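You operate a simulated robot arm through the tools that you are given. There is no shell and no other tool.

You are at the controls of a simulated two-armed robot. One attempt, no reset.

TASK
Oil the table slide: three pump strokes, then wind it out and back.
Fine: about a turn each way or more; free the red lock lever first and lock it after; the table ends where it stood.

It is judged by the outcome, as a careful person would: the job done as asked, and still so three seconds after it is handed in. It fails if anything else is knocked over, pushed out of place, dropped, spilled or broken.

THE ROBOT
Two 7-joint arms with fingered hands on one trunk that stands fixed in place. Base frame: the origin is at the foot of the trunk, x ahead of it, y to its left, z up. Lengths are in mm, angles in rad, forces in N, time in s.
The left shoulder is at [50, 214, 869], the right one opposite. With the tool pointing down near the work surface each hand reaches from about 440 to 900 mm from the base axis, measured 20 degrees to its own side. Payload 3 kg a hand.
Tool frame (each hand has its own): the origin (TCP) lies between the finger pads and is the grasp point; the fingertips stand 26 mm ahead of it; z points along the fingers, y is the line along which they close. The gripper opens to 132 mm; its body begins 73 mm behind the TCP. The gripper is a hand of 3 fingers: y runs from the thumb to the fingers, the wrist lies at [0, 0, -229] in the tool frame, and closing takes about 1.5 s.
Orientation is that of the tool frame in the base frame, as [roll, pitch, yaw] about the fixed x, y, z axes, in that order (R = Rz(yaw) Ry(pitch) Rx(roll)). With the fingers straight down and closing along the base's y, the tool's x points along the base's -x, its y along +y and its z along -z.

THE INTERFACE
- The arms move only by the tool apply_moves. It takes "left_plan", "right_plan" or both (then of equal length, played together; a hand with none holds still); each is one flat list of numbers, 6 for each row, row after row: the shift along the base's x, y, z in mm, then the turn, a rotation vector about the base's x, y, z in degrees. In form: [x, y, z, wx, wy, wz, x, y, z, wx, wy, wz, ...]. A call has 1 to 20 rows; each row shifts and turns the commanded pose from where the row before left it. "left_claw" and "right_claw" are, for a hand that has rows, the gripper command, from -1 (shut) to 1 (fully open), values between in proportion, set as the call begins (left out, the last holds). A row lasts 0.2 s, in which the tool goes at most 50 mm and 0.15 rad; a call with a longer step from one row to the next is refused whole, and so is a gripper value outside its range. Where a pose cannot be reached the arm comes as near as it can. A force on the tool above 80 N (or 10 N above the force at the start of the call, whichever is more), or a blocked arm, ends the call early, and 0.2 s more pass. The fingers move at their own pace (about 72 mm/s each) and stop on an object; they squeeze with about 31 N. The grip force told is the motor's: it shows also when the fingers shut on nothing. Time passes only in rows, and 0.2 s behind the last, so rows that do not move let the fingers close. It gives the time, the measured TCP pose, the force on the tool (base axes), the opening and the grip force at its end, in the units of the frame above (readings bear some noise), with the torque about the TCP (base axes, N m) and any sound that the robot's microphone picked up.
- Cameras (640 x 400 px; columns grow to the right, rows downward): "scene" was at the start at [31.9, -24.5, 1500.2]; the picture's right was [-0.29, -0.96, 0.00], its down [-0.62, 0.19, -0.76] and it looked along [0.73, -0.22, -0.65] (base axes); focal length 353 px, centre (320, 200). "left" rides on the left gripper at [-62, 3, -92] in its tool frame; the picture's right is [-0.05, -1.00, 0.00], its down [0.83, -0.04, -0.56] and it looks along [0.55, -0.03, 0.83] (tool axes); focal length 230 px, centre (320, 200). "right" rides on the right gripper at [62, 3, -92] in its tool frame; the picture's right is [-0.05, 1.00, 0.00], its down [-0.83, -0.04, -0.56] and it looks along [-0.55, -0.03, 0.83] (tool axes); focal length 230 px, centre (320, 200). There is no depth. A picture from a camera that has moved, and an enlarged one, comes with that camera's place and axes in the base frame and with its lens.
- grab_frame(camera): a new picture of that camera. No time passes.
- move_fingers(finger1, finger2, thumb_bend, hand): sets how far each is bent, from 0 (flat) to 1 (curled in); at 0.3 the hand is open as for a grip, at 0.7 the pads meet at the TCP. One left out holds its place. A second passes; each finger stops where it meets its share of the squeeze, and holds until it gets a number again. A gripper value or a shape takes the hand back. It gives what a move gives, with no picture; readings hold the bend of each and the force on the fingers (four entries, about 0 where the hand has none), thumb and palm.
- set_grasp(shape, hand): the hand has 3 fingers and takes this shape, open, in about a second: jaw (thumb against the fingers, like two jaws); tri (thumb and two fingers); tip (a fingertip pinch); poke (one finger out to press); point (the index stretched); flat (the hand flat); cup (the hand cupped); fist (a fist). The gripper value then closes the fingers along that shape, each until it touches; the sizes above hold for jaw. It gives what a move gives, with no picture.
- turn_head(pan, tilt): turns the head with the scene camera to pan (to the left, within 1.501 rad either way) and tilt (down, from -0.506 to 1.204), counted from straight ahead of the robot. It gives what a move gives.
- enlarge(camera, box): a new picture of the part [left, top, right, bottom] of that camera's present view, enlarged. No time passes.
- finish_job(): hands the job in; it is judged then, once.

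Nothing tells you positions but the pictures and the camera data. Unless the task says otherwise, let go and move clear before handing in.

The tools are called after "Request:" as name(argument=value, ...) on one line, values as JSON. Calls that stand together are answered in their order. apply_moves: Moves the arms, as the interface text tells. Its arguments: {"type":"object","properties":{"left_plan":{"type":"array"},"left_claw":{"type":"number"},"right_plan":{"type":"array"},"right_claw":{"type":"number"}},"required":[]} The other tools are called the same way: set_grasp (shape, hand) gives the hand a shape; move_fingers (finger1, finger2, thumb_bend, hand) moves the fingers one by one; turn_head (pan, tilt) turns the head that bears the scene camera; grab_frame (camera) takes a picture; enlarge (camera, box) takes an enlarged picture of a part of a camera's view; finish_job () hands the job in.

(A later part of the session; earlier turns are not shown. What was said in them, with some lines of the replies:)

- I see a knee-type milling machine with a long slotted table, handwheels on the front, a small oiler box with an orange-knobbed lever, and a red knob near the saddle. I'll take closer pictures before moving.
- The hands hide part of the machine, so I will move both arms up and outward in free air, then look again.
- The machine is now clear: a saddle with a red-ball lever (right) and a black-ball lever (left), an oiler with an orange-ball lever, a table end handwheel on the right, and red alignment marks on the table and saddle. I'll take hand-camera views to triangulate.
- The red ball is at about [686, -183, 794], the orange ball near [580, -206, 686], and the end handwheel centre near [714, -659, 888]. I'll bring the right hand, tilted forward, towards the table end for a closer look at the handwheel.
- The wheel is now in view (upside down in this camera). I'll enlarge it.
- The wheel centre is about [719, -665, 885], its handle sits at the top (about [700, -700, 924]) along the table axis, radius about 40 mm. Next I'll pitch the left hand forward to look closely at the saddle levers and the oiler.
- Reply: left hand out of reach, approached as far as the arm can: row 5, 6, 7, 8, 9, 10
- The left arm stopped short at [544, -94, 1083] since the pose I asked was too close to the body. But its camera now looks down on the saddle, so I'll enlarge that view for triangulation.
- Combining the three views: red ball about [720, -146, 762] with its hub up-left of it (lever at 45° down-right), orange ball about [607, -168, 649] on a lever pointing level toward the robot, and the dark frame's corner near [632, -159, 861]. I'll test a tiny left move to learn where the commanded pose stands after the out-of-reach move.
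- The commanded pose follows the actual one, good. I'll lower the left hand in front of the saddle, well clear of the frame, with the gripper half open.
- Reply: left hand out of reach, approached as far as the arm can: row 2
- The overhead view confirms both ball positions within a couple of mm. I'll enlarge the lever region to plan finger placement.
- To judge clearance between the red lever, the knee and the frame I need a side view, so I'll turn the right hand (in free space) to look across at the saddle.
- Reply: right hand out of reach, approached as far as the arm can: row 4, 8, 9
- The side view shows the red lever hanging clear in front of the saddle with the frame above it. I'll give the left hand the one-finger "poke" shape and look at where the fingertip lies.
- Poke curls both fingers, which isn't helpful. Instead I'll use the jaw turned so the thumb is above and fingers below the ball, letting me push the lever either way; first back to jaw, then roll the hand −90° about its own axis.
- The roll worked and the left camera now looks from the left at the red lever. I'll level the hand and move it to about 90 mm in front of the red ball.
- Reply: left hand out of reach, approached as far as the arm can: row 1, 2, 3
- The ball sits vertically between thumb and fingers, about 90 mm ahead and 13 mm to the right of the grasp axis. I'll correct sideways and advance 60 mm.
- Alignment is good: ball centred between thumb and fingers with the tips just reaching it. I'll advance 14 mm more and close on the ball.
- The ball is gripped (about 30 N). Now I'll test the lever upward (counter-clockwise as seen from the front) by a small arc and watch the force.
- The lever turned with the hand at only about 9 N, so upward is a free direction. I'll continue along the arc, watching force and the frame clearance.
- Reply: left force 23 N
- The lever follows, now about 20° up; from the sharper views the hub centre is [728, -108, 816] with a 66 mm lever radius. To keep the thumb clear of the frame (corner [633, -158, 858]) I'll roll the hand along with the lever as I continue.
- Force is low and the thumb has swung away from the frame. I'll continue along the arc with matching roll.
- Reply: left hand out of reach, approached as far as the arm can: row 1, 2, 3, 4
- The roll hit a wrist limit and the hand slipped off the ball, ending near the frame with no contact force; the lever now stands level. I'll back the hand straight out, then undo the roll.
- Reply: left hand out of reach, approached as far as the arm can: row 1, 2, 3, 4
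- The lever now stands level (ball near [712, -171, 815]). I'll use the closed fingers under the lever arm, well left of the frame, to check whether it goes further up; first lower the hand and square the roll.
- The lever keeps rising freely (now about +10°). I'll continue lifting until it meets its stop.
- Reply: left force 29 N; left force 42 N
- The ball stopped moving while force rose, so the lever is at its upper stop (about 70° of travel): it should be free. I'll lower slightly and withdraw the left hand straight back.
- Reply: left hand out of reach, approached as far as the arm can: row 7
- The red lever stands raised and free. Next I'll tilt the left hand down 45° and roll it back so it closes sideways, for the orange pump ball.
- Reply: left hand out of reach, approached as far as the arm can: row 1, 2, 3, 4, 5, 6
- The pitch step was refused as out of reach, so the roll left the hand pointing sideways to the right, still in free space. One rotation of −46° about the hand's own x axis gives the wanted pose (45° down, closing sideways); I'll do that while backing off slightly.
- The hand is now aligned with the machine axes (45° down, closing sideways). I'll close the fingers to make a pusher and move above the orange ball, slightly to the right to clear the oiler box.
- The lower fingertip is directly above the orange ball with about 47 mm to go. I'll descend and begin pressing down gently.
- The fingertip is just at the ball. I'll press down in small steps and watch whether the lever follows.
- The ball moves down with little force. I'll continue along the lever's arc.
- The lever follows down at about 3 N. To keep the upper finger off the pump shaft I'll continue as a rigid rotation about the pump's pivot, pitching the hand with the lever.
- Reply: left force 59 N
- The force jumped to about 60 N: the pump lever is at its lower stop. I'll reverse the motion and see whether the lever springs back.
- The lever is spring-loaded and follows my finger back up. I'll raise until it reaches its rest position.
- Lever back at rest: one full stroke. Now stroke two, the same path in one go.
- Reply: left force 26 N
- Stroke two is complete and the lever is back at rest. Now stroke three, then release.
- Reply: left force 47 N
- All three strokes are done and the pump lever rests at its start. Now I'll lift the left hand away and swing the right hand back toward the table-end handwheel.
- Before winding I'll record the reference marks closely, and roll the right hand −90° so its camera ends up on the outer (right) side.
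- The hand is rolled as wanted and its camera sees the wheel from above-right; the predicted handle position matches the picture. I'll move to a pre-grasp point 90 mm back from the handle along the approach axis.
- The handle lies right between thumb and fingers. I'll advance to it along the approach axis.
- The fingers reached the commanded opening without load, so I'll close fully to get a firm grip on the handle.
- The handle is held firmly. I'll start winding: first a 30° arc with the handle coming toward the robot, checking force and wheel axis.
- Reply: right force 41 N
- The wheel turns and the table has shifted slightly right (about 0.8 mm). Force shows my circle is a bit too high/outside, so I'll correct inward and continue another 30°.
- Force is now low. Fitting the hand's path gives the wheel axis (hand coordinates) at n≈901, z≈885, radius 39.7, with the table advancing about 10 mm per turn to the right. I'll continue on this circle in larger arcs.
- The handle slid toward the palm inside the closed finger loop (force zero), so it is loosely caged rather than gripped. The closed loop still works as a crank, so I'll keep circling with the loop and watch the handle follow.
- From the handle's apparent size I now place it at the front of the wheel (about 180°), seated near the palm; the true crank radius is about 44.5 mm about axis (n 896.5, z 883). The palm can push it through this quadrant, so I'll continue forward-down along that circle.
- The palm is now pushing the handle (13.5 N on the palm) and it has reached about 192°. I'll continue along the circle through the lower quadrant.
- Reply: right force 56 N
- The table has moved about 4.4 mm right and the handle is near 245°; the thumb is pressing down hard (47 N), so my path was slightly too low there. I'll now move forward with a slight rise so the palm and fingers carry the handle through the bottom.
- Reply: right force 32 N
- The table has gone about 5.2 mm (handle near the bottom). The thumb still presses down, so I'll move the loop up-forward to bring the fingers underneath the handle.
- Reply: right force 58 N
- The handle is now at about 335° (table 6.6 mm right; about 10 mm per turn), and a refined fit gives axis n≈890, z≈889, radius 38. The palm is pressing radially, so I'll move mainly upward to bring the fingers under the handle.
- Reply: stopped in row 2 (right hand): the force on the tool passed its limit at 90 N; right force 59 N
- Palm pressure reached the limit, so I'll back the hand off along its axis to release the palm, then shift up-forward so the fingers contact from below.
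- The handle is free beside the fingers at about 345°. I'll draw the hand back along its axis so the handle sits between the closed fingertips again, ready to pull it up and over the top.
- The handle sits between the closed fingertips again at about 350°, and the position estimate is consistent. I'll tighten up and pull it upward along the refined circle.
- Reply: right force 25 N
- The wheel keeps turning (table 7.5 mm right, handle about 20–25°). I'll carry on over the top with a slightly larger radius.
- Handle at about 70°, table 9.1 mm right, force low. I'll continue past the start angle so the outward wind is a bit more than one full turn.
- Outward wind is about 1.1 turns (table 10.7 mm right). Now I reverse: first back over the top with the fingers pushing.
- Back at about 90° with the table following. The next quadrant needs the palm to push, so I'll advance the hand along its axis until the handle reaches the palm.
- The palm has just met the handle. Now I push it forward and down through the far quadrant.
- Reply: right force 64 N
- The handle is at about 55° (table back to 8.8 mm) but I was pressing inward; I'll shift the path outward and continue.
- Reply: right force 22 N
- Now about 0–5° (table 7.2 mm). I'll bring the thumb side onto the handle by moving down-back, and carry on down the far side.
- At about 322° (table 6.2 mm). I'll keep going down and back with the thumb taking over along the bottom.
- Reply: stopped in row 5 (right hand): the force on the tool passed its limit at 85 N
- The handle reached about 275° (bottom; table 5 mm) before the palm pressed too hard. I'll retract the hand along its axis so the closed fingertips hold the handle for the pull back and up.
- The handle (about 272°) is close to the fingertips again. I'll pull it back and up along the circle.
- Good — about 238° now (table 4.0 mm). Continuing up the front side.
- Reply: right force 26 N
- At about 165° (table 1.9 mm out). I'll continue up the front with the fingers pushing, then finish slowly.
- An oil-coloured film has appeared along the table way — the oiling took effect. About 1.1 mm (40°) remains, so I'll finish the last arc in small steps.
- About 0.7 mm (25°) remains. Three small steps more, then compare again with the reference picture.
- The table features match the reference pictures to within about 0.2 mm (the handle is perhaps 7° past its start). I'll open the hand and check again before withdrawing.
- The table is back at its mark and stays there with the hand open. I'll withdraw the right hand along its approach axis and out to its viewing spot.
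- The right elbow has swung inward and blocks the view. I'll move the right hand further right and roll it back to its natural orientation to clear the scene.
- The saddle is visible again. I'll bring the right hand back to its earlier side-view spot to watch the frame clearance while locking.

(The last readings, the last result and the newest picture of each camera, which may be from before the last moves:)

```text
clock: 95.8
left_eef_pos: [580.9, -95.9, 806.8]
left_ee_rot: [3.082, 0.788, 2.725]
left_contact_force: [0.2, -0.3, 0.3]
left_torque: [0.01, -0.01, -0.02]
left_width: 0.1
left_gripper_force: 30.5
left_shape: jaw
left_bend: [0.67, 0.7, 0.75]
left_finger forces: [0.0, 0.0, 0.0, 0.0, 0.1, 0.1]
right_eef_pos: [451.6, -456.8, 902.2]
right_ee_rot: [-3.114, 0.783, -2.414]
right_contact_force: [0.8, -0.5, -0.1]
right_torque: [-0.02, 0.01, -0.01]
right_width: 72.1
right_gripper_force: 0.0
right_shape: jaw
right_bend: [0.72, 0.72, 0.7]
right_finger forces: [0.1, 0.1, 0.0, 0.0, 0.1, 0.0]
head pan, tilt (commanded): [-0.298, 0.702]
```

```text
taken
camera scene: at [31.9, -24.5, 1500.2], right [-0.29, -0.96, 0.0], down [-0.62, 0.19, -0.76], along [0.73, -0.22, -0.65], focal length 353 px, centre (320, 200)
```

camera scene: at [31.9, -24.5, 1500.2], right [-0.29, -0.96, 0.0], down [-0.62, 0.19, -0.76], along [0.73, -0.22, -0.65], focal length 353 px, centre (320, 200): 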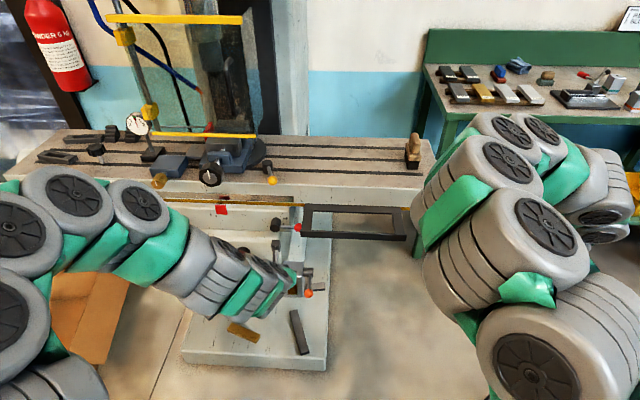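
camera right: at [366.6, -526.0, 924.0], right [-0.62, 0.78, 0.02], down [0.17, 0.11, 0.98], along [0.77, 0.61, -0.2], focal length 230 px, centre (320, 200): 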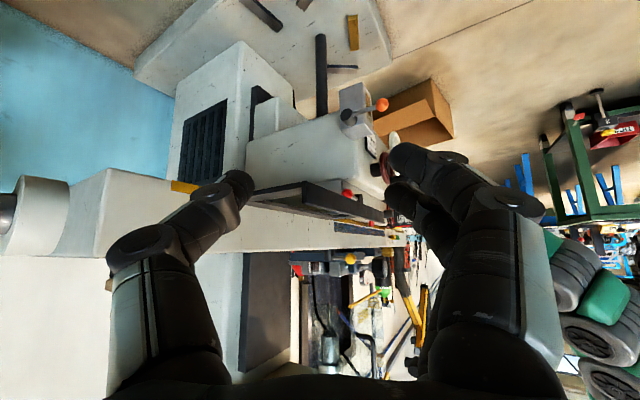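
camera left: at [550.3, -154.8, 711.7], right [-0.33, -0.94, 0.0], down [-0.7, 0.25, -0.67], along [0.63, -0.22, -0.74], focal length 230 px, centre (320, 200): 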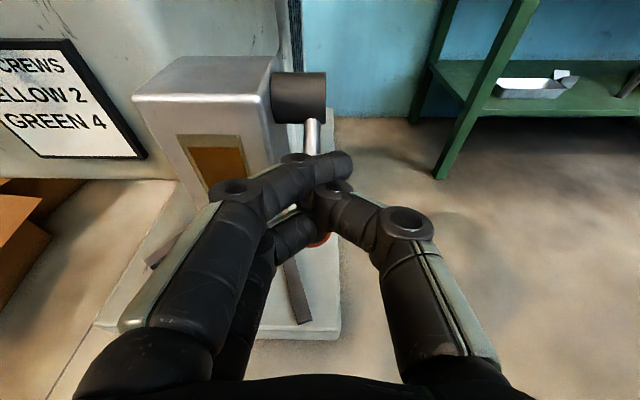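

Request:
enlarge(camera="scene", box=[220, 190, 348, 270])

Request:
enlarge(camera="right", box=[310, 110, 438, 230])

Request:
apply_moves(left_plan=[7, -6.5, 4, -2.48, -7.08, 0, 7, -6.5, 4, -2.48, -7.08, 0, 7, -6.5, 4, -2.48, -7.08, 0, 7, -6.5, 4, -2.48, -7.08, 0, 7, -6.5, 4, -2.48, -7.08, 0, 7, -6.5, 4, -2.48, -7.08, 0], left_claw=0.0)

Request:
grab_frame(camera="left")

```text
5.00 times, centred on (284, 230) of scene
camera zoom: at [31.9, -24.5, 1500.2], right [-0.29, -0.96, 0.0], down [-0.62, 0.19, -0.76], along [0.73, -0.22, -0.65], focal length 1766 px, centre (500, 50)
```

zoom: 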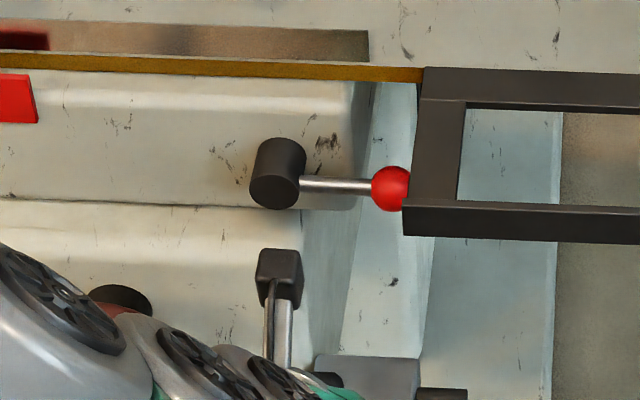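

```text
3.33 times, centred on (374, 170) of right
camera zoom: at [366.6, -526.0, 924.0], right [-0.62, 0.78, 0.02], down [0.17, 0.11, 0.98], along [0.77, 0.61, -0.2], focal length 767 px, centre (140, 300)
```

zoom: 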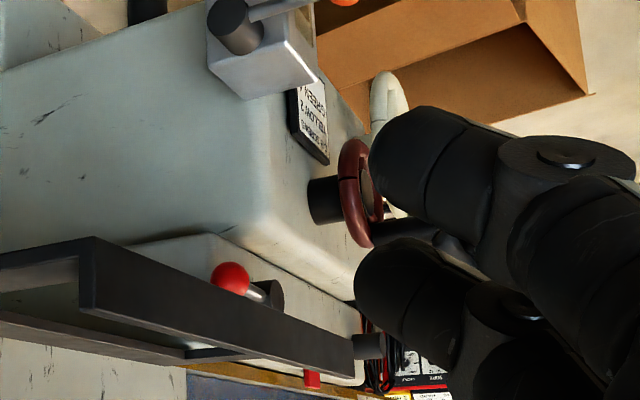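

```text
clock: 97.2
left_eef_pos: [622.6, -133.1, 830.5]
left_ee_rot: [1.454, 1.515, 1.12]
left_contact_force: [-0.5, 0.3, 0.4]
left_torque: [-0.02, 0.01, 0.03]
left_width: 65.6
left_gripper_force: 0.0
left_shape: jaw
left_bend: [0.73, 0.73, 0.7]
left_finger forces: [0.0, 0.0, 0.0, 0.0, 0.1, 0.1]
right_eef_pos: [451.6, -458.2, 903.4]
right_ee_rot: [-3.113, 0.782, -2.416]
right_contact_force: [-0.1, -0.8, -0.8]
right_torque: [-0.01, -0.02, -0.04]
right_width: 72.6
right_gripper_force: 0.0
right_shape: jaw
right_bend: [0.72, 0.72, 0.7]
right_finger forces: [0.0, 0.0, 0.0, 0.0, 0.1, 0.1]
head pan, tilt (commanded): [-0.298, 0.702]
```

```text
taken
camera left: at [535.2, -103.1, 891.5], right [-0.33, -0.94, 0.0], down [-0.52, 0.18, -0.84], along [0.79, -0.27, -0.55], focal length 230 px, centre (320, 200)
```

left: 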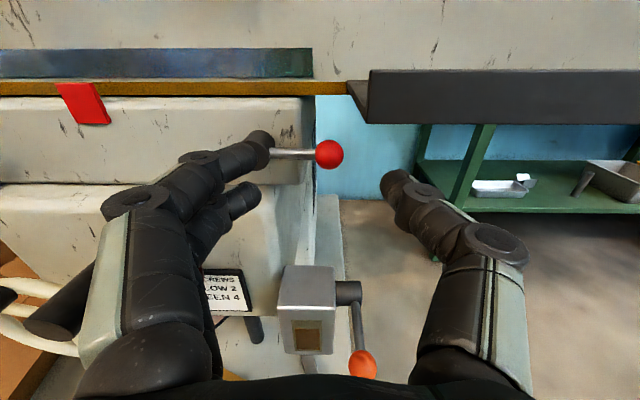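

From here I see the lever has settled to level (about 0°), its free position. The lever arm will fit between my two left fingers, so I'll advance along the hand axis toward the ball.

Request:
apply_moves(left_plan=[14.64, -6.6, -4, 0, 0, 0, 14.64, -6.6, -4, 0, 0, 0, 14.64, -6.6, -4, 0, 0, 0, 14.64, -6.6, -4, 0, 0, 0], left_claw=-0.1)

Request:
grab_frame(camera="left")

Request:
enlarge(camera="right", box=[310, 110, 438, 230])

Request:
enlarge(camera="scene", box=[220, 190, 348, 270])

```text
clock: 98.2
left_eef_pos: [682.0, -161.0, 814.2]
left_ee_rot: [1.492, 1.515, 1.157]
left_contact_force: [0.4, 0.2, 0.0]
left_torque: [-0.02, 0.04, 0.03]
left_width: 60.0
left_gripper_force: 0.1
left_shape: jaw
left_bend: [0.73, 0.73, 0.7]
left_finger forces: [0.1, 0.0, 0.1, 0.1, 0.0, 0.1]
right_eef_pos: [451.2, -457.3, 902.8]
right_ee_rot: [-3.114, 0.783, -2.415]
right_contact_force: [-0.8, -0.1, 0.7]
right_torque: [-0.02, -0.01, 0.0]
right_width: 72.3
right_gripper_force: 0.0
right_shape: jaw
right_bend: [0.72, 0.72, 0.7]
right_finger forces: [0.1, 0.1, 0.0, 0.0, 0.1, 0.0]
head pan, tilt (commanded): [-0.298, 0.702]
```

```text
taken
camera left: at [594.5, -129.9, 875.6], right [-0.33, -0.94, 0.0], down [-0.52, 0.18, -0.83], along [0.79, -0.27, -0.55], focal length 230 px, centre (320, 200)
```

left: 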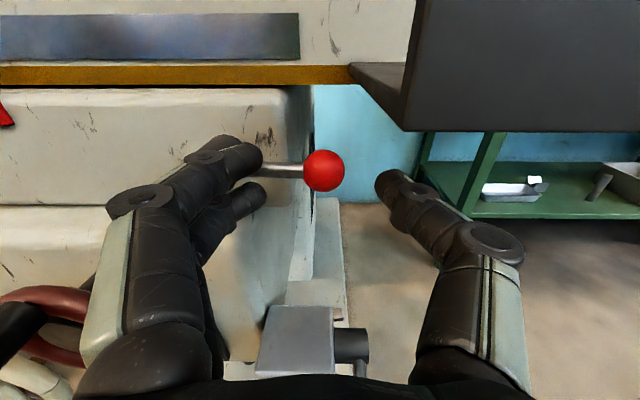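

```text
3.33 times, centred on (374, 170) of right
camera zoom: at [366.8, -526.0, 924.2], right [-0.62, 0.78, 0.02], down [0.17, 0.11, 0.98], along [0.77, 0.61, -0.2], focal length 767 px, centre (140, 300)
```

zoom: 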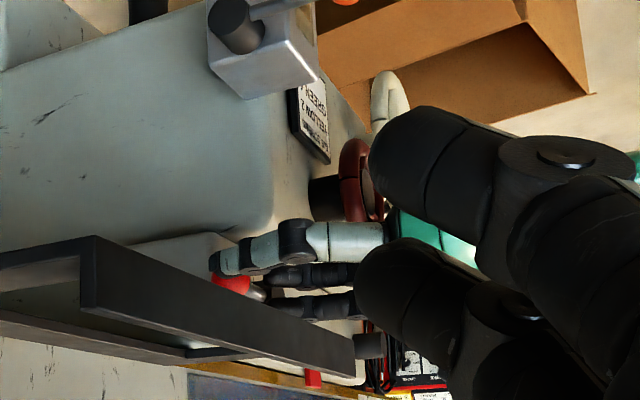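

```text
5.00 times, centred on (284, 230) of scene
camera zoom: at [31.9, -24.5, 1500.2], right [-0.29, -0.96, 0.0], down [-0.62, 0.19, -0.76], along [0.73, -0.22, -0.65], focal length 1766 px, centre (500, 50)
```

zoom: 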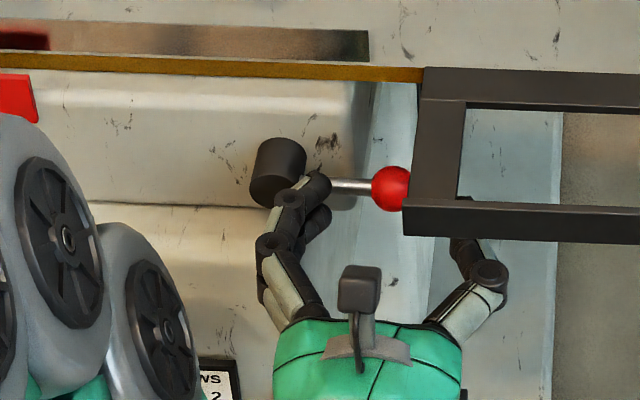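

The lever arm passes between the two left fingers as planned and the thumb is below the frame. I'll advance 20 mm and close on the ball.

Request:
apply_moves(left_plan=[9.4, -3.4, 0, 0, 0, 0, 9.4, -3.4, 0, 0, 0, 0])

Request:
apply_moves(left_plan=[0, 0, 0, 0, 0, 0, 0, 0, 0, 0, 0, 0, 0, 0, 0, 0, 0, 0, 0, 0, 0, 0, 0, 0], left_claw=-0.8)

Request:
grab_frame(camera="left")

Request:
enlarge(camera="scene", box=[220, 190, 348, 270])

```text
clock: 98.8
left_eef_pos: [699.6, -168.3, 812.3]
left_ee_rot: [1.536, 1.515, 1.204]
left_contact_force: [-17.9, 3.4, -2.9]
left_torque: [-0.11, 0.2, 0.96]
left_width: 59.5
left_gripper_force: 0.1
left_shape: jaw
left_bend: [0.73, 0.74, 0.7]
left_finger forces: [1.1, 18.8, 0.0, 0.0, 0.0, 0.0]
right_eef_pos: [451.6, -456.7, 901.1]
right_ee_rot: [-3.113, 0.781, -2.416]
right_contact_force: [0.8, -0.1, 0.6]
right_torque: [-0.04, 0.04, 0.0]
right_width: 72.6
right_gripper_force: 0.1
right_shape: jaw
right_bend: [0.72, 0.72, 0.7]
right_finger forces: [0.1, 0.0, 0.1, 0.0, 0.0, 0.1]
head pan, tilt (commanded): [-0.298, 0.702]
```

```text
clock: 99.8
left_eef_pos: [700.3, -168.7, 814.7]
left_ee_rot: [1.477, 1.515, 1.141]
left_contact_force: [7.8, -10.4, 1.9]
left_torque: [0.04, -0.02, -0.09]
left_width: 17.7
left_gripper_force: 30.8
left_shape: jaw
left_bend: [0.73, 0.74, 0.7]
left_finger forces: [14.4, 9.4, 0.1, 0.1, 30.4, 0.0]
right_eef_pos: [452.0, -457.9, 902.1]
right_ee_rot: [-3.113, 0.782, -2.416]
right_contact_force: [1.1, -0.4, 0.2]
right_torque: [0.02, 0.02, -0.01]
right_width: 72.2
right_gripper_force: 0.0
right_shape: jaw
right_bend: [0.72, 0.72, 0.7]
right_finger forces: [0.0, 0.0, 0.0, 0.0, 0.0, 0.1]
head pan, tilt (commanded): [-0.298, 0.702]
```

```text
taken
camera left: at [612.7, -137.9, 875.7], right [-0.33, -0.94, 0.0], down [-0.52, 0.18, -0.83], along [0.79, -0.27, -0.55], focal length 230 px, centre (320, 200)
```

left: 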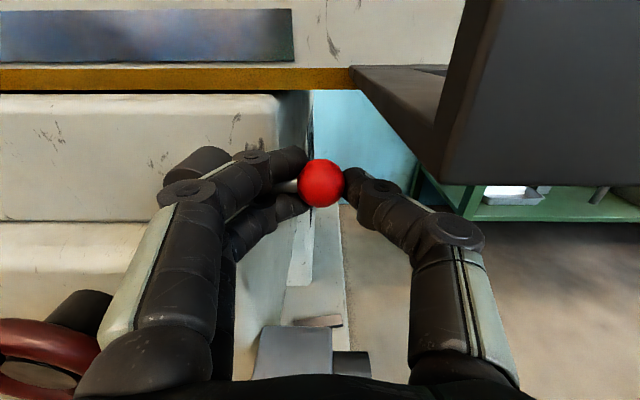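

```text
5.00 times, centred on (284, 230) of scene
camera zoom: at [32.0, -24.7, 1500.2], right [-0.29, -0.96, 0.0], down [-0.62, 0.19, -0.76], along [0.73, -0.23, -0.65], focal length 1766 px, centre (500, 50)
```

zoom: 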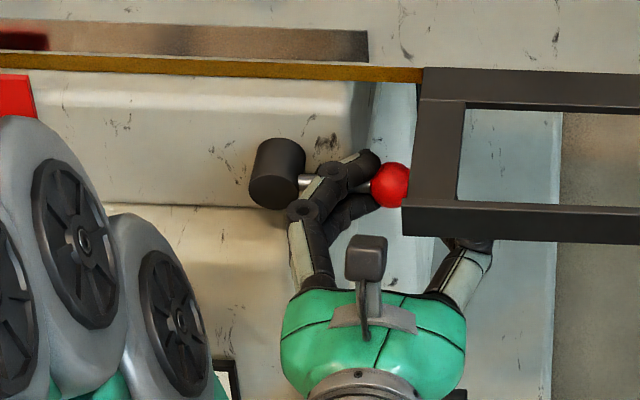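

The ball is gripped. Now I'll bring the lever down along its arc, rolling the hand with it.

Request:
apply_moves(left_plan=[0.17, 0.47, -6.9, 3.78, -1.32, 0, 0.4, 1.13, -6.8, 3.78, -1.32, 0, 0.63, 1.79, -6.65, 3.78, -1.32, 0])

Request:
grab_frame(camera="left")

Request:
enlarge(camera="scene", box=[220, 190, 348, 270])

```text
clock: 100.7
left_eef_pos: [702.2, -164.9, 794.4]
left_ee_rot: [1.545, 1.303, 1.212]
left_contact_force: [6.7, -15.2, 8.0]
left_torque: [0.64, -0.31, -0.17]
left_width: 17.0
left_gripper_force: 31.1
left_shape: jaw
left_bend: [0.73, 0.74, 0.7]
left_finger forces: [35.7, 8.6, 0.0, 0.0, 33.4, 0.0]
right_eef_pos: [451.0, -457.4, 902.8]
right_ee_rot: [-3.114, 0.781, -2.416]
right_contact_force: [0.0, -0.2, -0.2]
right_torque: [0.02, 0.02, -0.02]
right_width: 72.4
right_gripper_force: 0.0
right_shape: jaw
right_bend: [0.72, 0.72, 0.7]
right_finger forces: [0.0, 0.0, 0.0, 0.0, 0.0, 0.0]
head pan, tilt (commanded): [-0.298, 0.702]
```

```text
taken
camera left: at [609.5, -146.3, 853.9], right [-0.32, -0.92, -0.21], down [-0.46, 0.35, -0.82], along [0.83, -0.16, -0.54], focal length 230 px, centre (320, 200)
```

left: 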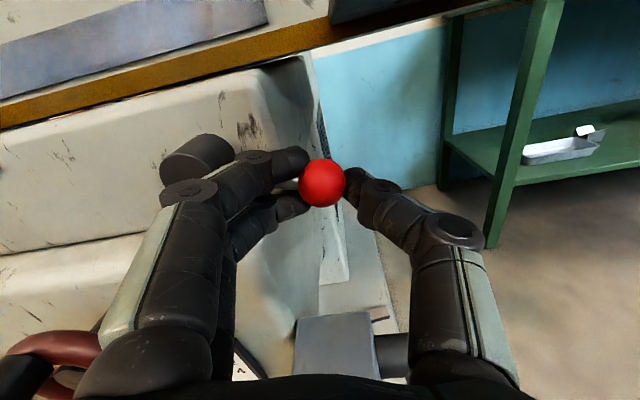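

```text
5.00 times, centred on (284, 230) of scene
camera zoom: at [31.9, -24.7, 1500.2], right [-0.29, -0.96, 0.0], down [-0.62, 0.19, -0.76], along [0.73, -0.23, -0.65], focal length 1766 px, centre (500, 50)
```

zoom: 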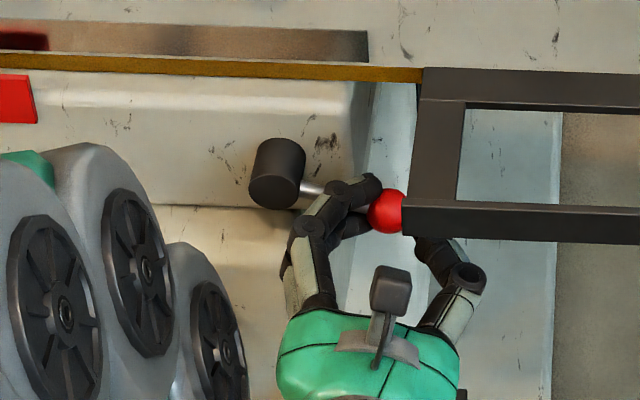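

Moving well (about −18°). Continuing down.

Request:
apply_moves(left_plan=[0.86, 2.45, -6.4, 3.78, -1.32, 0, 1.06, 3.02, -6.1, 3.78, -1.32, 0, 1.29, 3.68, -5.7, 3.78, -1.32, 0])

Request:
grab_frame(camera="left")

Request:
enlarge(camera="scene", box=[220, 190, 348, 270])

```text
clock: 101.5
left_eef_pos: [705.8, -154.4, 775.4]
left_ee_rot: [1.561, 1.093, 1.227]
left_contact_force: [1.6, -16.6, 10.5]
left_torque: [0.99, -0.38, -0.11]
left_width: 16.0
left_gripper_force: 31.2
left_shape: jaw
left_bend: [0.74, 0.74, 0.7]
left_finger forces: [43.0, 16.0, 0.1, 0.1, 31.9, 0.0]
right_eef_pos: [451.7, -457.0, 902.2]
right_ee_rot: [-3.113, 0.782, -2.416]
right_contact_force: [0.6, -0.2, 0.9]
right_torque: [-0.04, 0.02, -0.02]
right_width: 72.3
right_gripper_force: 0.0
right_shape: jaw
right_bend: [0.72, 0.72, 0.7]
right_finger forces: [0.0, 0.1, 0.0, 0.0, 0.0, 0.0]
head pan, tilt (commanded): [-0.298, 0.702]
```

```text
taken
camera left: at [609.8, -147.3, 830.9], right [-0.3, -0.86, -0.41], down [-0.41, 0.5, -0.76], along [0.86, -0.06, -0.5], focal length 230 px, centre (320, 200)
```

left: 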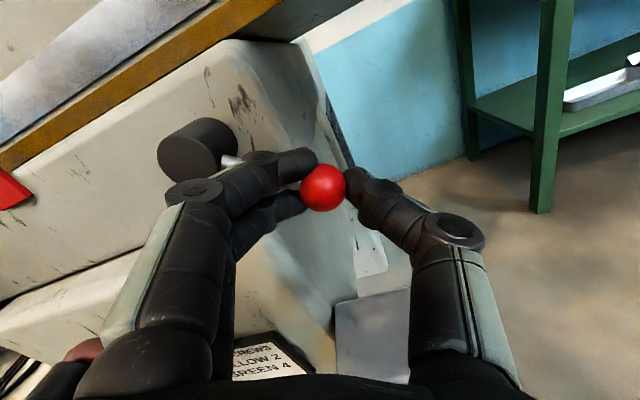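

```text
5.00 times, centred on (284, 230) of scene
camera zoom: at [31.8, -24.7, 1500.2], right [-0.29, -0.96, 0.0], down [-0.62, 0.19, -0.76], along [0.73, -0.22, -0.65], focal length 1766 px, centre (500, 50)
```

zoom: 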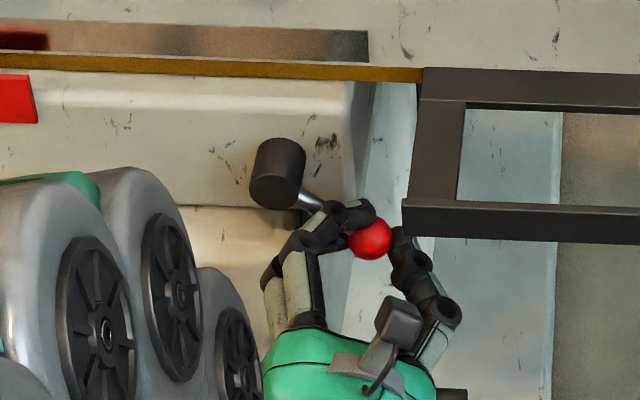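

About −36°; the original locked position would appear at (348, 252) in this zoom. Continuing to the stop.

Request:
apply_moves(left_plan=[1.45, 4.15, -5.3, 3.78, -1.32, 0, 1.65, 4.72, -4.8, 3.78, -1.32, 0])

Request:
enlarge(camera="scene", box=[220, 190, 348, 270])

Request:
grab_frame(camera="left")

```text
clock: 102.0
left_eef_pos: [708.0, -146.3, 763.6]
left_ee_rot: [1.562, 0.955, 1.23]
left_contact_force: [0.0, -11.4, 10.1]
left_torque: [0.57, -0.48, 0.13]
left_width: 15.6
left_gripper_force: 30.9
left_shape: jaw
left_bend: [0.75, 0.73, 0.7]
left_finger forces: [41.2, 24.1, 0.1, 0.1, 26.9, 0.0]
right_eef_pos: [451.0, -457.4, 902.2]
right_ee_rot: [-3.116, 0.783, -2.415]
right_contact_force: [-0.9, 0.3, -0.6]
right_torque: [0.03, -0.02, 0.01]
right_width: 72.4
right_gripper_force: 0.1
right_shape: jaw
right_bend: [0.72, 0.72, 0.7]
right_finger forces: [0.1, 0.1, 0.1, 0.0, 0.0, 0.1]
head pan, tilt (commanded): [-0.298, 0.702]
```

```text
5.00 times, centred on (284, 230) of scene
camera zoom: at [31.8, -24.6, 1500.2], right [-0.29, -0.96, 0.0], down [-0.62, 0.19, -0.76], along [0.73, -0.22, -0.65], focal length 1766 px, centre (500, 50)
```

zoom: 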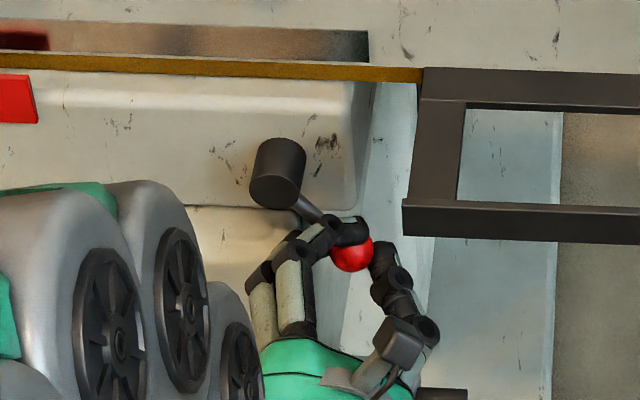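

```text
taken
camera left: at [609.9, -145.5, 816.5], right [-0.28, -0.8, -0.53], down [-0.37, 0.6, -0.71], along [0.89, 0.01, -0.47], focal length 230 px, centre (320, 200)
```

left: 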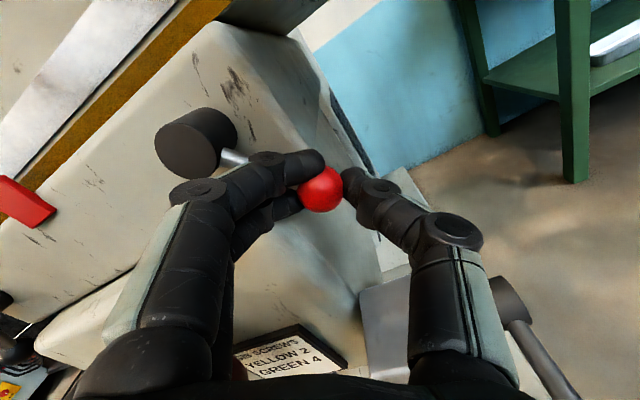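

Almost at the original position. One more small step to press it against the lock stop.

Request:
apply_moves(left_plan=[0.9, 2.6, -2.2, 1.9, -0.66, 0, 0.9, 2.6, -2.2, 1.9, -0.66, 0])

Request:
enlarge(camera="scene", box=[220, 190, 348, 270])

```text
clock: 102.7
left_eef_pos: [709.3, -143.7, 762.7]
left_ee_rot: [1.558, 0.885, 1.219]
left_contact_force: [-15.5, -21.3, 25.9]
left_torque: [0.64, -0.77, 0.14]
left_width: 15.5
left_gripper_force: 30.6
left_shape: jaw
left_bend: [0.75, 0.73, 0.7]
left_finger forces: [41.0, 49.5, 0.0, 0.0, 27.4, 0.0]
right_eef_pos: [449.7, -458.4, 902.2]
right_ee_rot: [-3.113, 0.78, -2.415]
right_contact_force: [0.4, 0.7, 0.4]
right_torque: [0.0, -0.03, -0.01]
right_width: 72.2
right_gripper_force: 0.0
right_shape: jaw
right_bend: [0.72, 0.72, 0.7]
right_finger forces: [0.1, 0.0, 0.0, 0.1, 0.0, 0.1]
head pan, tilt (commanded): [-0.298, 0.702]
```

```text
5.00 times, centred on (284, 230) of scene
camera zoom: at [31.3, -24.8, 1500.2], right [-0.3, -0.96, 0.0], down [-0.62, 0.19, -0.76], along [0.73, -0.23, -0.65], focal length 1766 px, centre (500, 50)
```

zoom: 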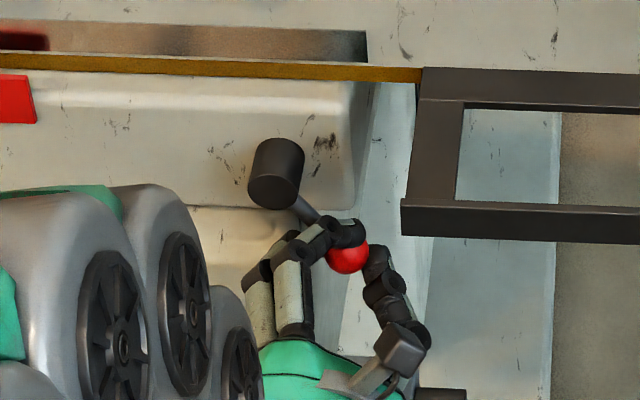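

The ball is at its original place and force rises against the stop: the slide is locked. I'll open the fingers gently and check it stays.

Request:
apply_moves(left_plan=[0, 0, 0, 0, 0, 0, 0, 0, 0, 0, 0, 0, 0, 0, 0, 0, 0, 0, 0, 0, 0, 0, 0, 0], left_claw=-0.1)

Request:
enlarge(camera="scene", box=[220, 190, 348, 270])

Request:
grab_frame(camera="left")

Request:
enlarge(camera="right", box=[310, 110, 438, 230])

```text
clock: 103.7
left_eef_pos: [708.9, -145.7, 761.7]
left_ee_rot: [1.562, 0.886, 1.217]
left_contact_force: [-15.9, -45.9, 13.1]
left_torque: [0.6, -0.41, -0.6]
left_width: 44.4
left_gripper_force: 0.1
left_shape: jaw
left_bend: [0.78, 0.75, 0.7]
left_finger forces: [30.6, 22.6, 0.0, 0.1, 0.0, 0.0]
right_eef_pos: [451.7, -457.2, 901.9]
right_ee_rot: [-3.113, 0.783, -2.416]
right_contact_force: [0.4, 0.3, -0.6]
right_torque: [0.0, -0.03, -0.03]
right_width: 72.4
right_gripper_force: 0.1
right_shape: jaw
right_bend: [0.72, 0.72, 0.7]
right_finger forces: [0.0, 0.0, 0.0, 0.0, 0.0, 0.1]
head pan, tilt (commanded): [-0.298, 0.702]
```

```text
5.00 times, centred on (284, 230) of scene
camera zoom: at [31.5, -25.1, 1500.2], right [-0.3, -0.96, 0.0], down [-0.62, 0.19, -0.76], along [0.73, -0.23, -0.65], focal length 1766 px, centre (500, 50)
```

zoom: 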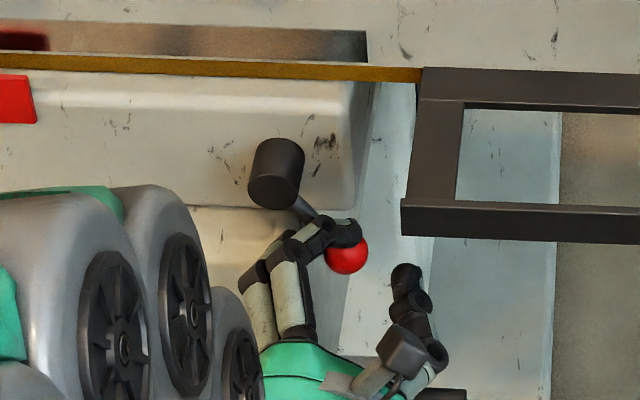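

```text
taken
camera left: at [608.8, -147.4, 810.7], right [-0.27, -0.76, -0.59], down [-0.35, 0.65, -0.67], along [0.9, 0.03, -0.44], focal length 230 px, centre (320, 200)
```

left: 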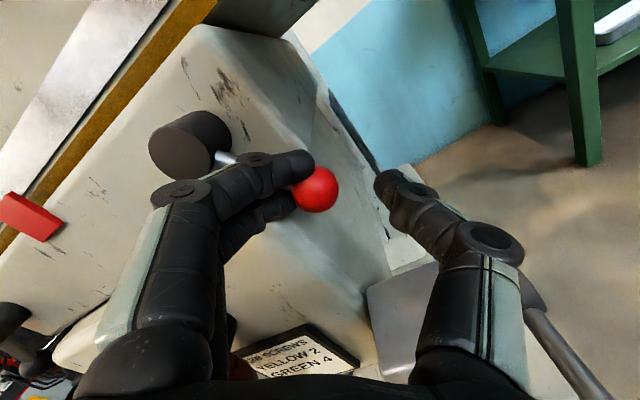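

```text
3.33 times, centred on (374, 170) of right
camera zoom: at [366.1, -526.6, 924.1], right [-0.62, 0.78, 0.02], down [0.17, 0.11, 0.98], along [0.77, 0.61, -0.2], focal length 767 px, centre (140, 300)
```

zoom: 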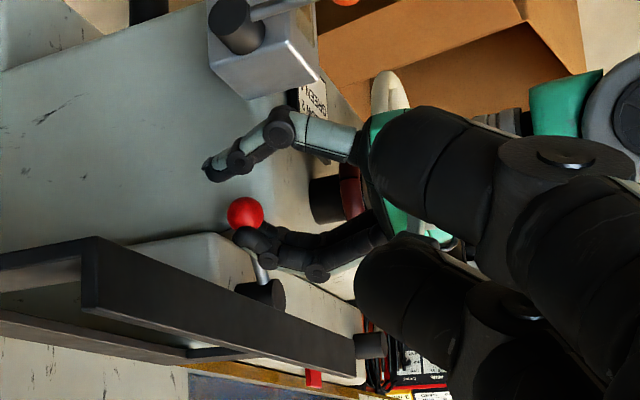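

The fingers' outer side is pressing on something at the left as they opened; the lever itself hasn't moved. I'll slide the hand straight back out.

Request:
apply_moves(left_plan=[-5.66, 1.98, 0, 0, 0, 0, -7.55, 2.64, 0, 0, 0, 0, -7.55, 2.64, 0, 0, 0, 0, -9.44, 3.3, 0, 0, 0, 0, -9.44, 3.3, 0, 0, 0, 0])

Request:
enlarge(camera="scene", box=[220, 190, 348, 270])

Request:
grab_frame(camera="left")

```text
clock: 104.8
left_eef_pos: [670.7, -126.3, 760.9]
left_ee_rot: [1.564, 0.884, 1.228]
left_contact_force: [-0.4, -0.6, 1.1]
left_torque: [0.0, 0.01, -0.03]
left_width: 59.0
left_gripper_force: 0.1
left_shape: jaw
left_bend: [0.73, 0.73, 0.7]
left_finger forces: [0.0, 0.0, 0.0, 0.0, 0.0, 0.1]
right_eef_pos: [451.8, -457.4, 903.2]
right_ee_rot: [-3.113, 0.782, -2.416]
right_contact_force: [0.4, -0.7, -0.5]
right_torque: [-0.03, -0.02, 0.0]
right_width: 72.2
right_gripper_force: 0.0
right_shape: jaw
right_bend: [0.72, 0.72, 0.7]
right_finger forces: [0.1, 0.1, 0.1, 0.0, 0.1, 0.0]
head pan, tilt (commanded): [-0.298, 0.702]
```

```text
5.00 times, centred on (284, 230) of scene
camera zoom: at [31.9, -24.5, 1500.2], right [-0.29, -0.96, 0.0], down [-0.62, 0.19, -0.76], along [0.73, -0.22, -0.65], focal length 1766 px, centre (500, 50)
```

zoom: 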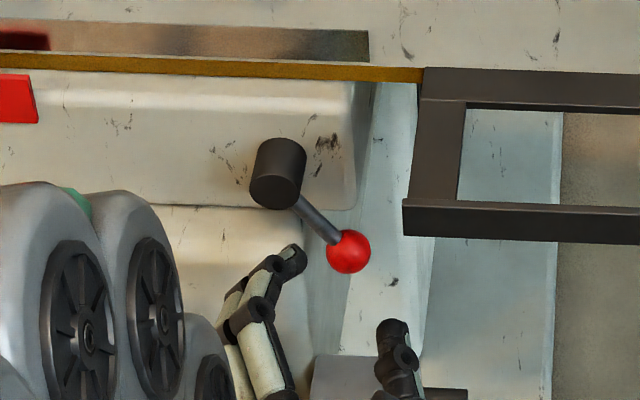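

```text
taken
camera left: at [571.1, -129.3, 810.0], right [-0.26, -0.76, -0.59], down [-0.36, 0.65, -0.67], along [0.9, 0.04, -0.44], focal length 230 px, centre (320, 200)
```

left: 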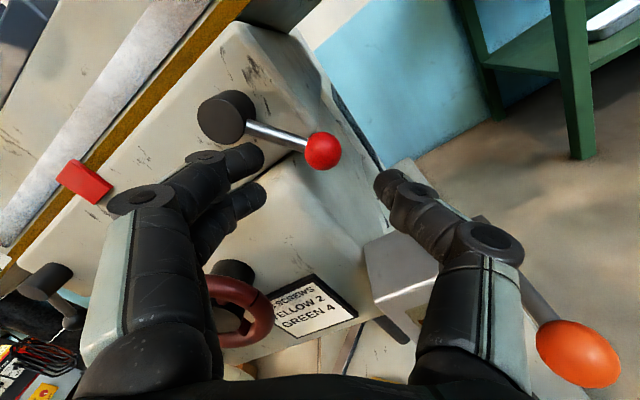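

The ball is exactly back at its original pixel, so the lock is set. Now I'll back the left hand off a little more, undo its roll, and raise it clear.

Request:
apply_moves(left_plan=[-9.44, 3.3, 3, 0, 0, 0, -9.44, 3.3, 4, 0, 0, 0, -5, 2, 5, -4.25, 1.49, 0, -2, 1, 5, -4.25, 1.49, 0, 0, 0, 5, -4.25, 1.49, 0, 0, 0, 5, -4.25, 1.49, 0, 0, 0, 5, -4.25, 1.49, 0, 0, 0, 5, -4.25, 1.49, 0, 0, 0, 5, -4.25, 1.49, 0, 0, 0, 5, -4.25, 1.49, 0])

Request:
grab_frame(camera="left")

Request:
grab_frame(camera="scene")

```text
clock: 107.0
left_eef_pos: [646.5, -117.8, 808.4]
left_ee_rot: [1.491, 1.515, 1.154]
left_contact_force: [-0.7, -0.4, 0.3]
left_torque: [0.03, 0.01, 0.04]
left_width: 59.2
left_gripper_force: 0.2
left_shape: jaw
left_bend: [0.73, 0.73, 0.7]
left_finger forces: [0.0, 0.0, 0.0, 0.0, 0.0, 0.0]
right_eef_pos: [450.4, -455.9, 903.1]
right_ee_rot: [-3.113, 0.781, -2.415]
right_contact_force: [-0.8, -0.8, 0.3]
right_torque: [-0.02, -0.01, -0.02]
right_width: 72.1
right_gripper_force: 0.0
right_shape: jaw
right_bend: [0.72, 0.72, 0.7]
right_finger forces: [0.1, 0.0, 0.0, 0.0, 0.0, 0.0]
head pan, tilt (commanded): [-0.298, 0.702]
```

```text
taken
camera left: at [557.8, -86.3, 869.7], right [-0.33, -0.94, 0.0], down [-0.52, 0.18, -0.83], along [0.79, -0.27, -0.55], focal length 230 px, centre (320, 200)
```

left: 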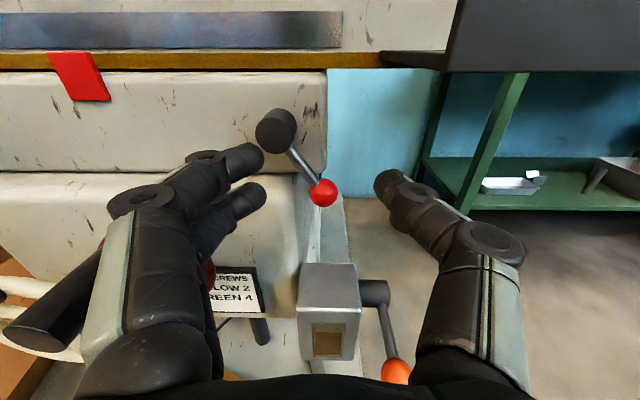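

```text
taken
camera scene: at [31.9, -24.5, 1500.2], right [-0.29, -0.96, 0.0], down [-0.62, 0.19, -0.76], along [0.73, -0.22, -0.65], focal length 353 px, centre (320, 200)
```

scene: 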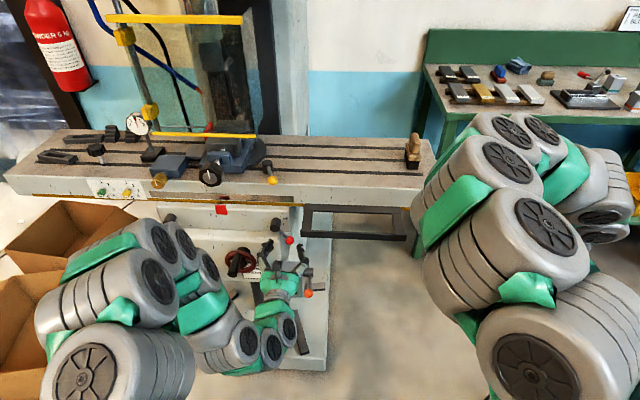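

Lever is locked as it was. I'll withdraw both arms clear of the machine.

Request:
apply_moves(left_plan=[-9, 5, 8, 2.48, 7.08, 0, -9, 5, 8, 2.48, 7.08, 0, -9, 5, 8, 2.48, 7.08, 0, -9, 5, 8, 2.48, 7.08, 0, -9, 5, 8, 2.48, 7.08, 0, -9, 5, 8, 2.48, 7.08, 0, -10, 10, 30, 0, 0, 0, -10, 15, 30, 0, 0, 0, -15, 20, 30, 0, 0, 0, -20, 20, 30, 0, 0, 0, -20, 20, 30, 0, 0, 0, -20, 20, 30, 0, 0, 0], right_plan=[-6.3, -28, 19, 0, 0, -7.3, -6.3, -28, 19, 0, 0, -7.3, -6.3, -28, 19, 0, 0, -7.3, -6.3, -28, 19, 0, 0, -7.3, -6.3, -28, 19, 0, 0, -7.3, -6.3, -28, 19, 0, 0, -7.3, -6.3, -28, 19, 0, 0, -7.3, -6.3, -28, 19, 0, 0, -7.3, 0, -10, 15, 0, 0, 0, 0, -10, 15, 0, 0, 0, 0, -10, 15, 0, 0, 0, 0, -10, 15, 0, 0, 0])

Request:
grab_frame(camera="scene")

```text
clock: 109.7
left_eef_pos: [499.3, 17.0, 1039.9]
left_ee_rot: [3.08, 0.784, 2.724]
left_contact_force: [0.0, 0.7, 1.0]
left_torque: [0.05, 0.01, 0.03]
left_width: 59.3
left_gripper_force: 0.2
left_shape: jaw
left_bend: [0.73, 0.73, 0.7]
left_finger forces: [0.0, 0.0, 0.0, 0.0, 0.0, 0.0]
left hand out of reach, approached as far as the arm can: row 12
right_eef_pos: [401.2, -721.2, 1114.3]
right_ee_rot: [-3.111, 0.784, 2.849]
right_contact_force: [-1.0, -0.2, 0.3]
right_torque: [0.01, -0.02, 0.0]
right_width: 72.4
right_gripper_force: 0.1
right_shape: jaw
right_bend: [0.72, 0.72, 0.7]
right_finger forces: [0.1, 0.1, 0.1, 0.0, 0.0, 0.1]
head pan, tilt (commanded): [-0.298, 0.702]
```

```text
taken
camera scene: at [31.8, -24.4, 1500.2], right [-0.29, -0.96, 0.0], down [-0.62, 0.19, -0.76], along [0.73, -0.22, -0.65], focal length 353 px, centre (320, 200)
```

scene: 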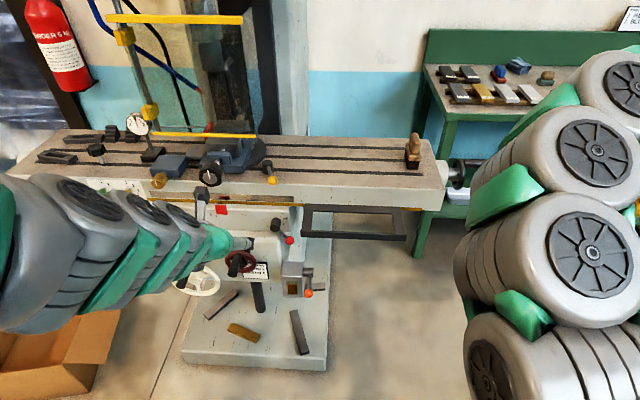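

Request:
enlarge(camera="scene", box=[400, 130, 496, 190])

Request:
enlarge(camera="scene", box=[189, 185, 253, 225])

Request:
enlarge(camera="scene", box=[220, 190, 380, 290])

Request:
enlarge(camera="scene", box=[30, 90, 286, 250])

```text
6.67 times, centred on (448, 160) of scene
camera zoom: at [31.8, -24.4, 1500.2], right [-0.29, -0.96, 0.0], down [-0.62, 0.19, -0.76], along [0.73, -0.22, -0.65], focal length 2354 px, centre (-533, 467)
```

zoom: 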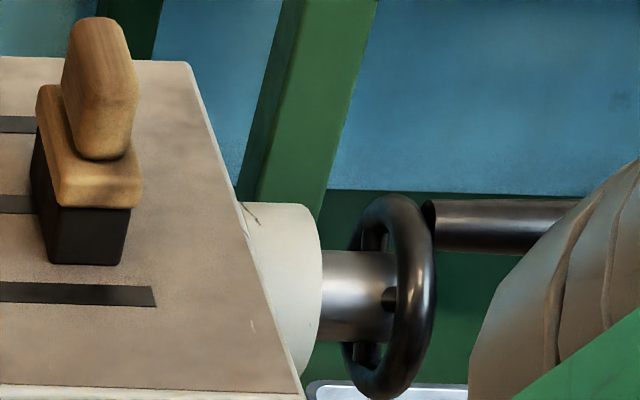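

```text
10.00 times, centred on (221, 205) of scene
camera zoom: at [31.8, -24.4, 1500.2], right [-0.29, -0.96, 0.0], down [-0.62, 0.19, -0.76], along [0.73, -0.22, -0.65], focal length 3531 px, centre (1310, 150)
```

zoom: 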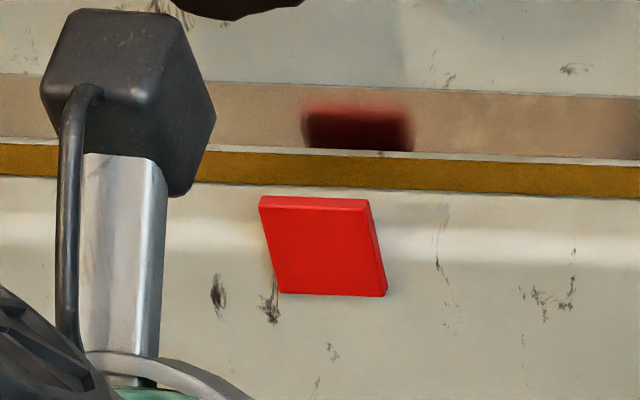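

```text
4.00 times, centred on (300, 240) of scene
camera zoom: at [31.8, -24.4, 1500.2], right [-0.29, -0.96, 0.0], down [-0.62, 0.19, -0.76], along [0.73, -0.22, -0.65], focal length 1412 px, centre (400, 40)
```

zoom: 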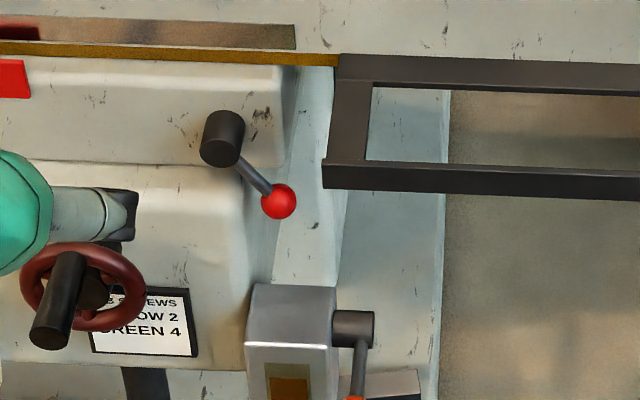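

```text
2.50 times, centred on (158, 170) of scene
camera zoom: at [31.8, -24.4, 1500.2], right [-0.29, -0.96, 0.0], down [-0.62, 0.19, -0.76], along [0.73, -0.22, -0.65], focal length 883 px, centre (725, 275)
```

zoom: 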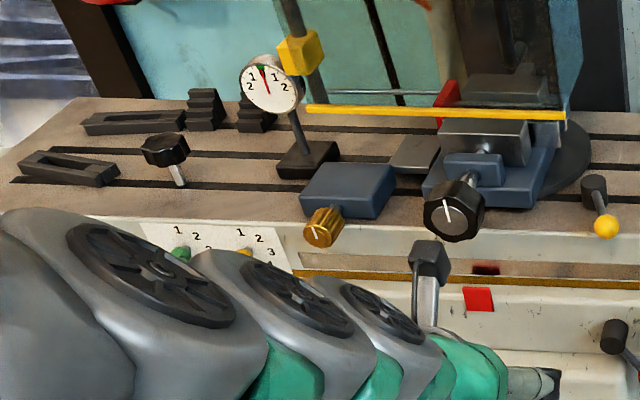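

Everything checks against the reference views. The table end, slots and marks are within about 0.2–0.3 mm of their start, and the red lever is at its original locked position. The pump lever is at rest, nothing else was disturbed, and both hands are clear. I'm handing in the job.

Request:
finish_job()

```text
The job is handed in.
```

The table slide is oiled, wound out and back, and locked again, and I have handed the job in.

- **Lock lever:** I freed the red lever before starting. At the end I pressed it back to its original locked position.
- **Oiling:** I gave three full pump strokes, and the pump lever sprang back to rest after each one. A yellow-brown oil film showed along the table way near the end of the return wind.
- **Winding:** I wound the slide out about 1.1 turns, which moved the table about 10.7 mm to the right, and then wound it back. The table now sits within about 0.3 mm of where it stood, judged from the camera views.

The pressing and winding were not perfectly smooth. The hand slipped off the lock lever once. The force limit also stopped the winding hand twice while the palm was pressing on the handle. In the final views nothing else had moved, been knocked over or spilled, and both hands are clear of the machine.
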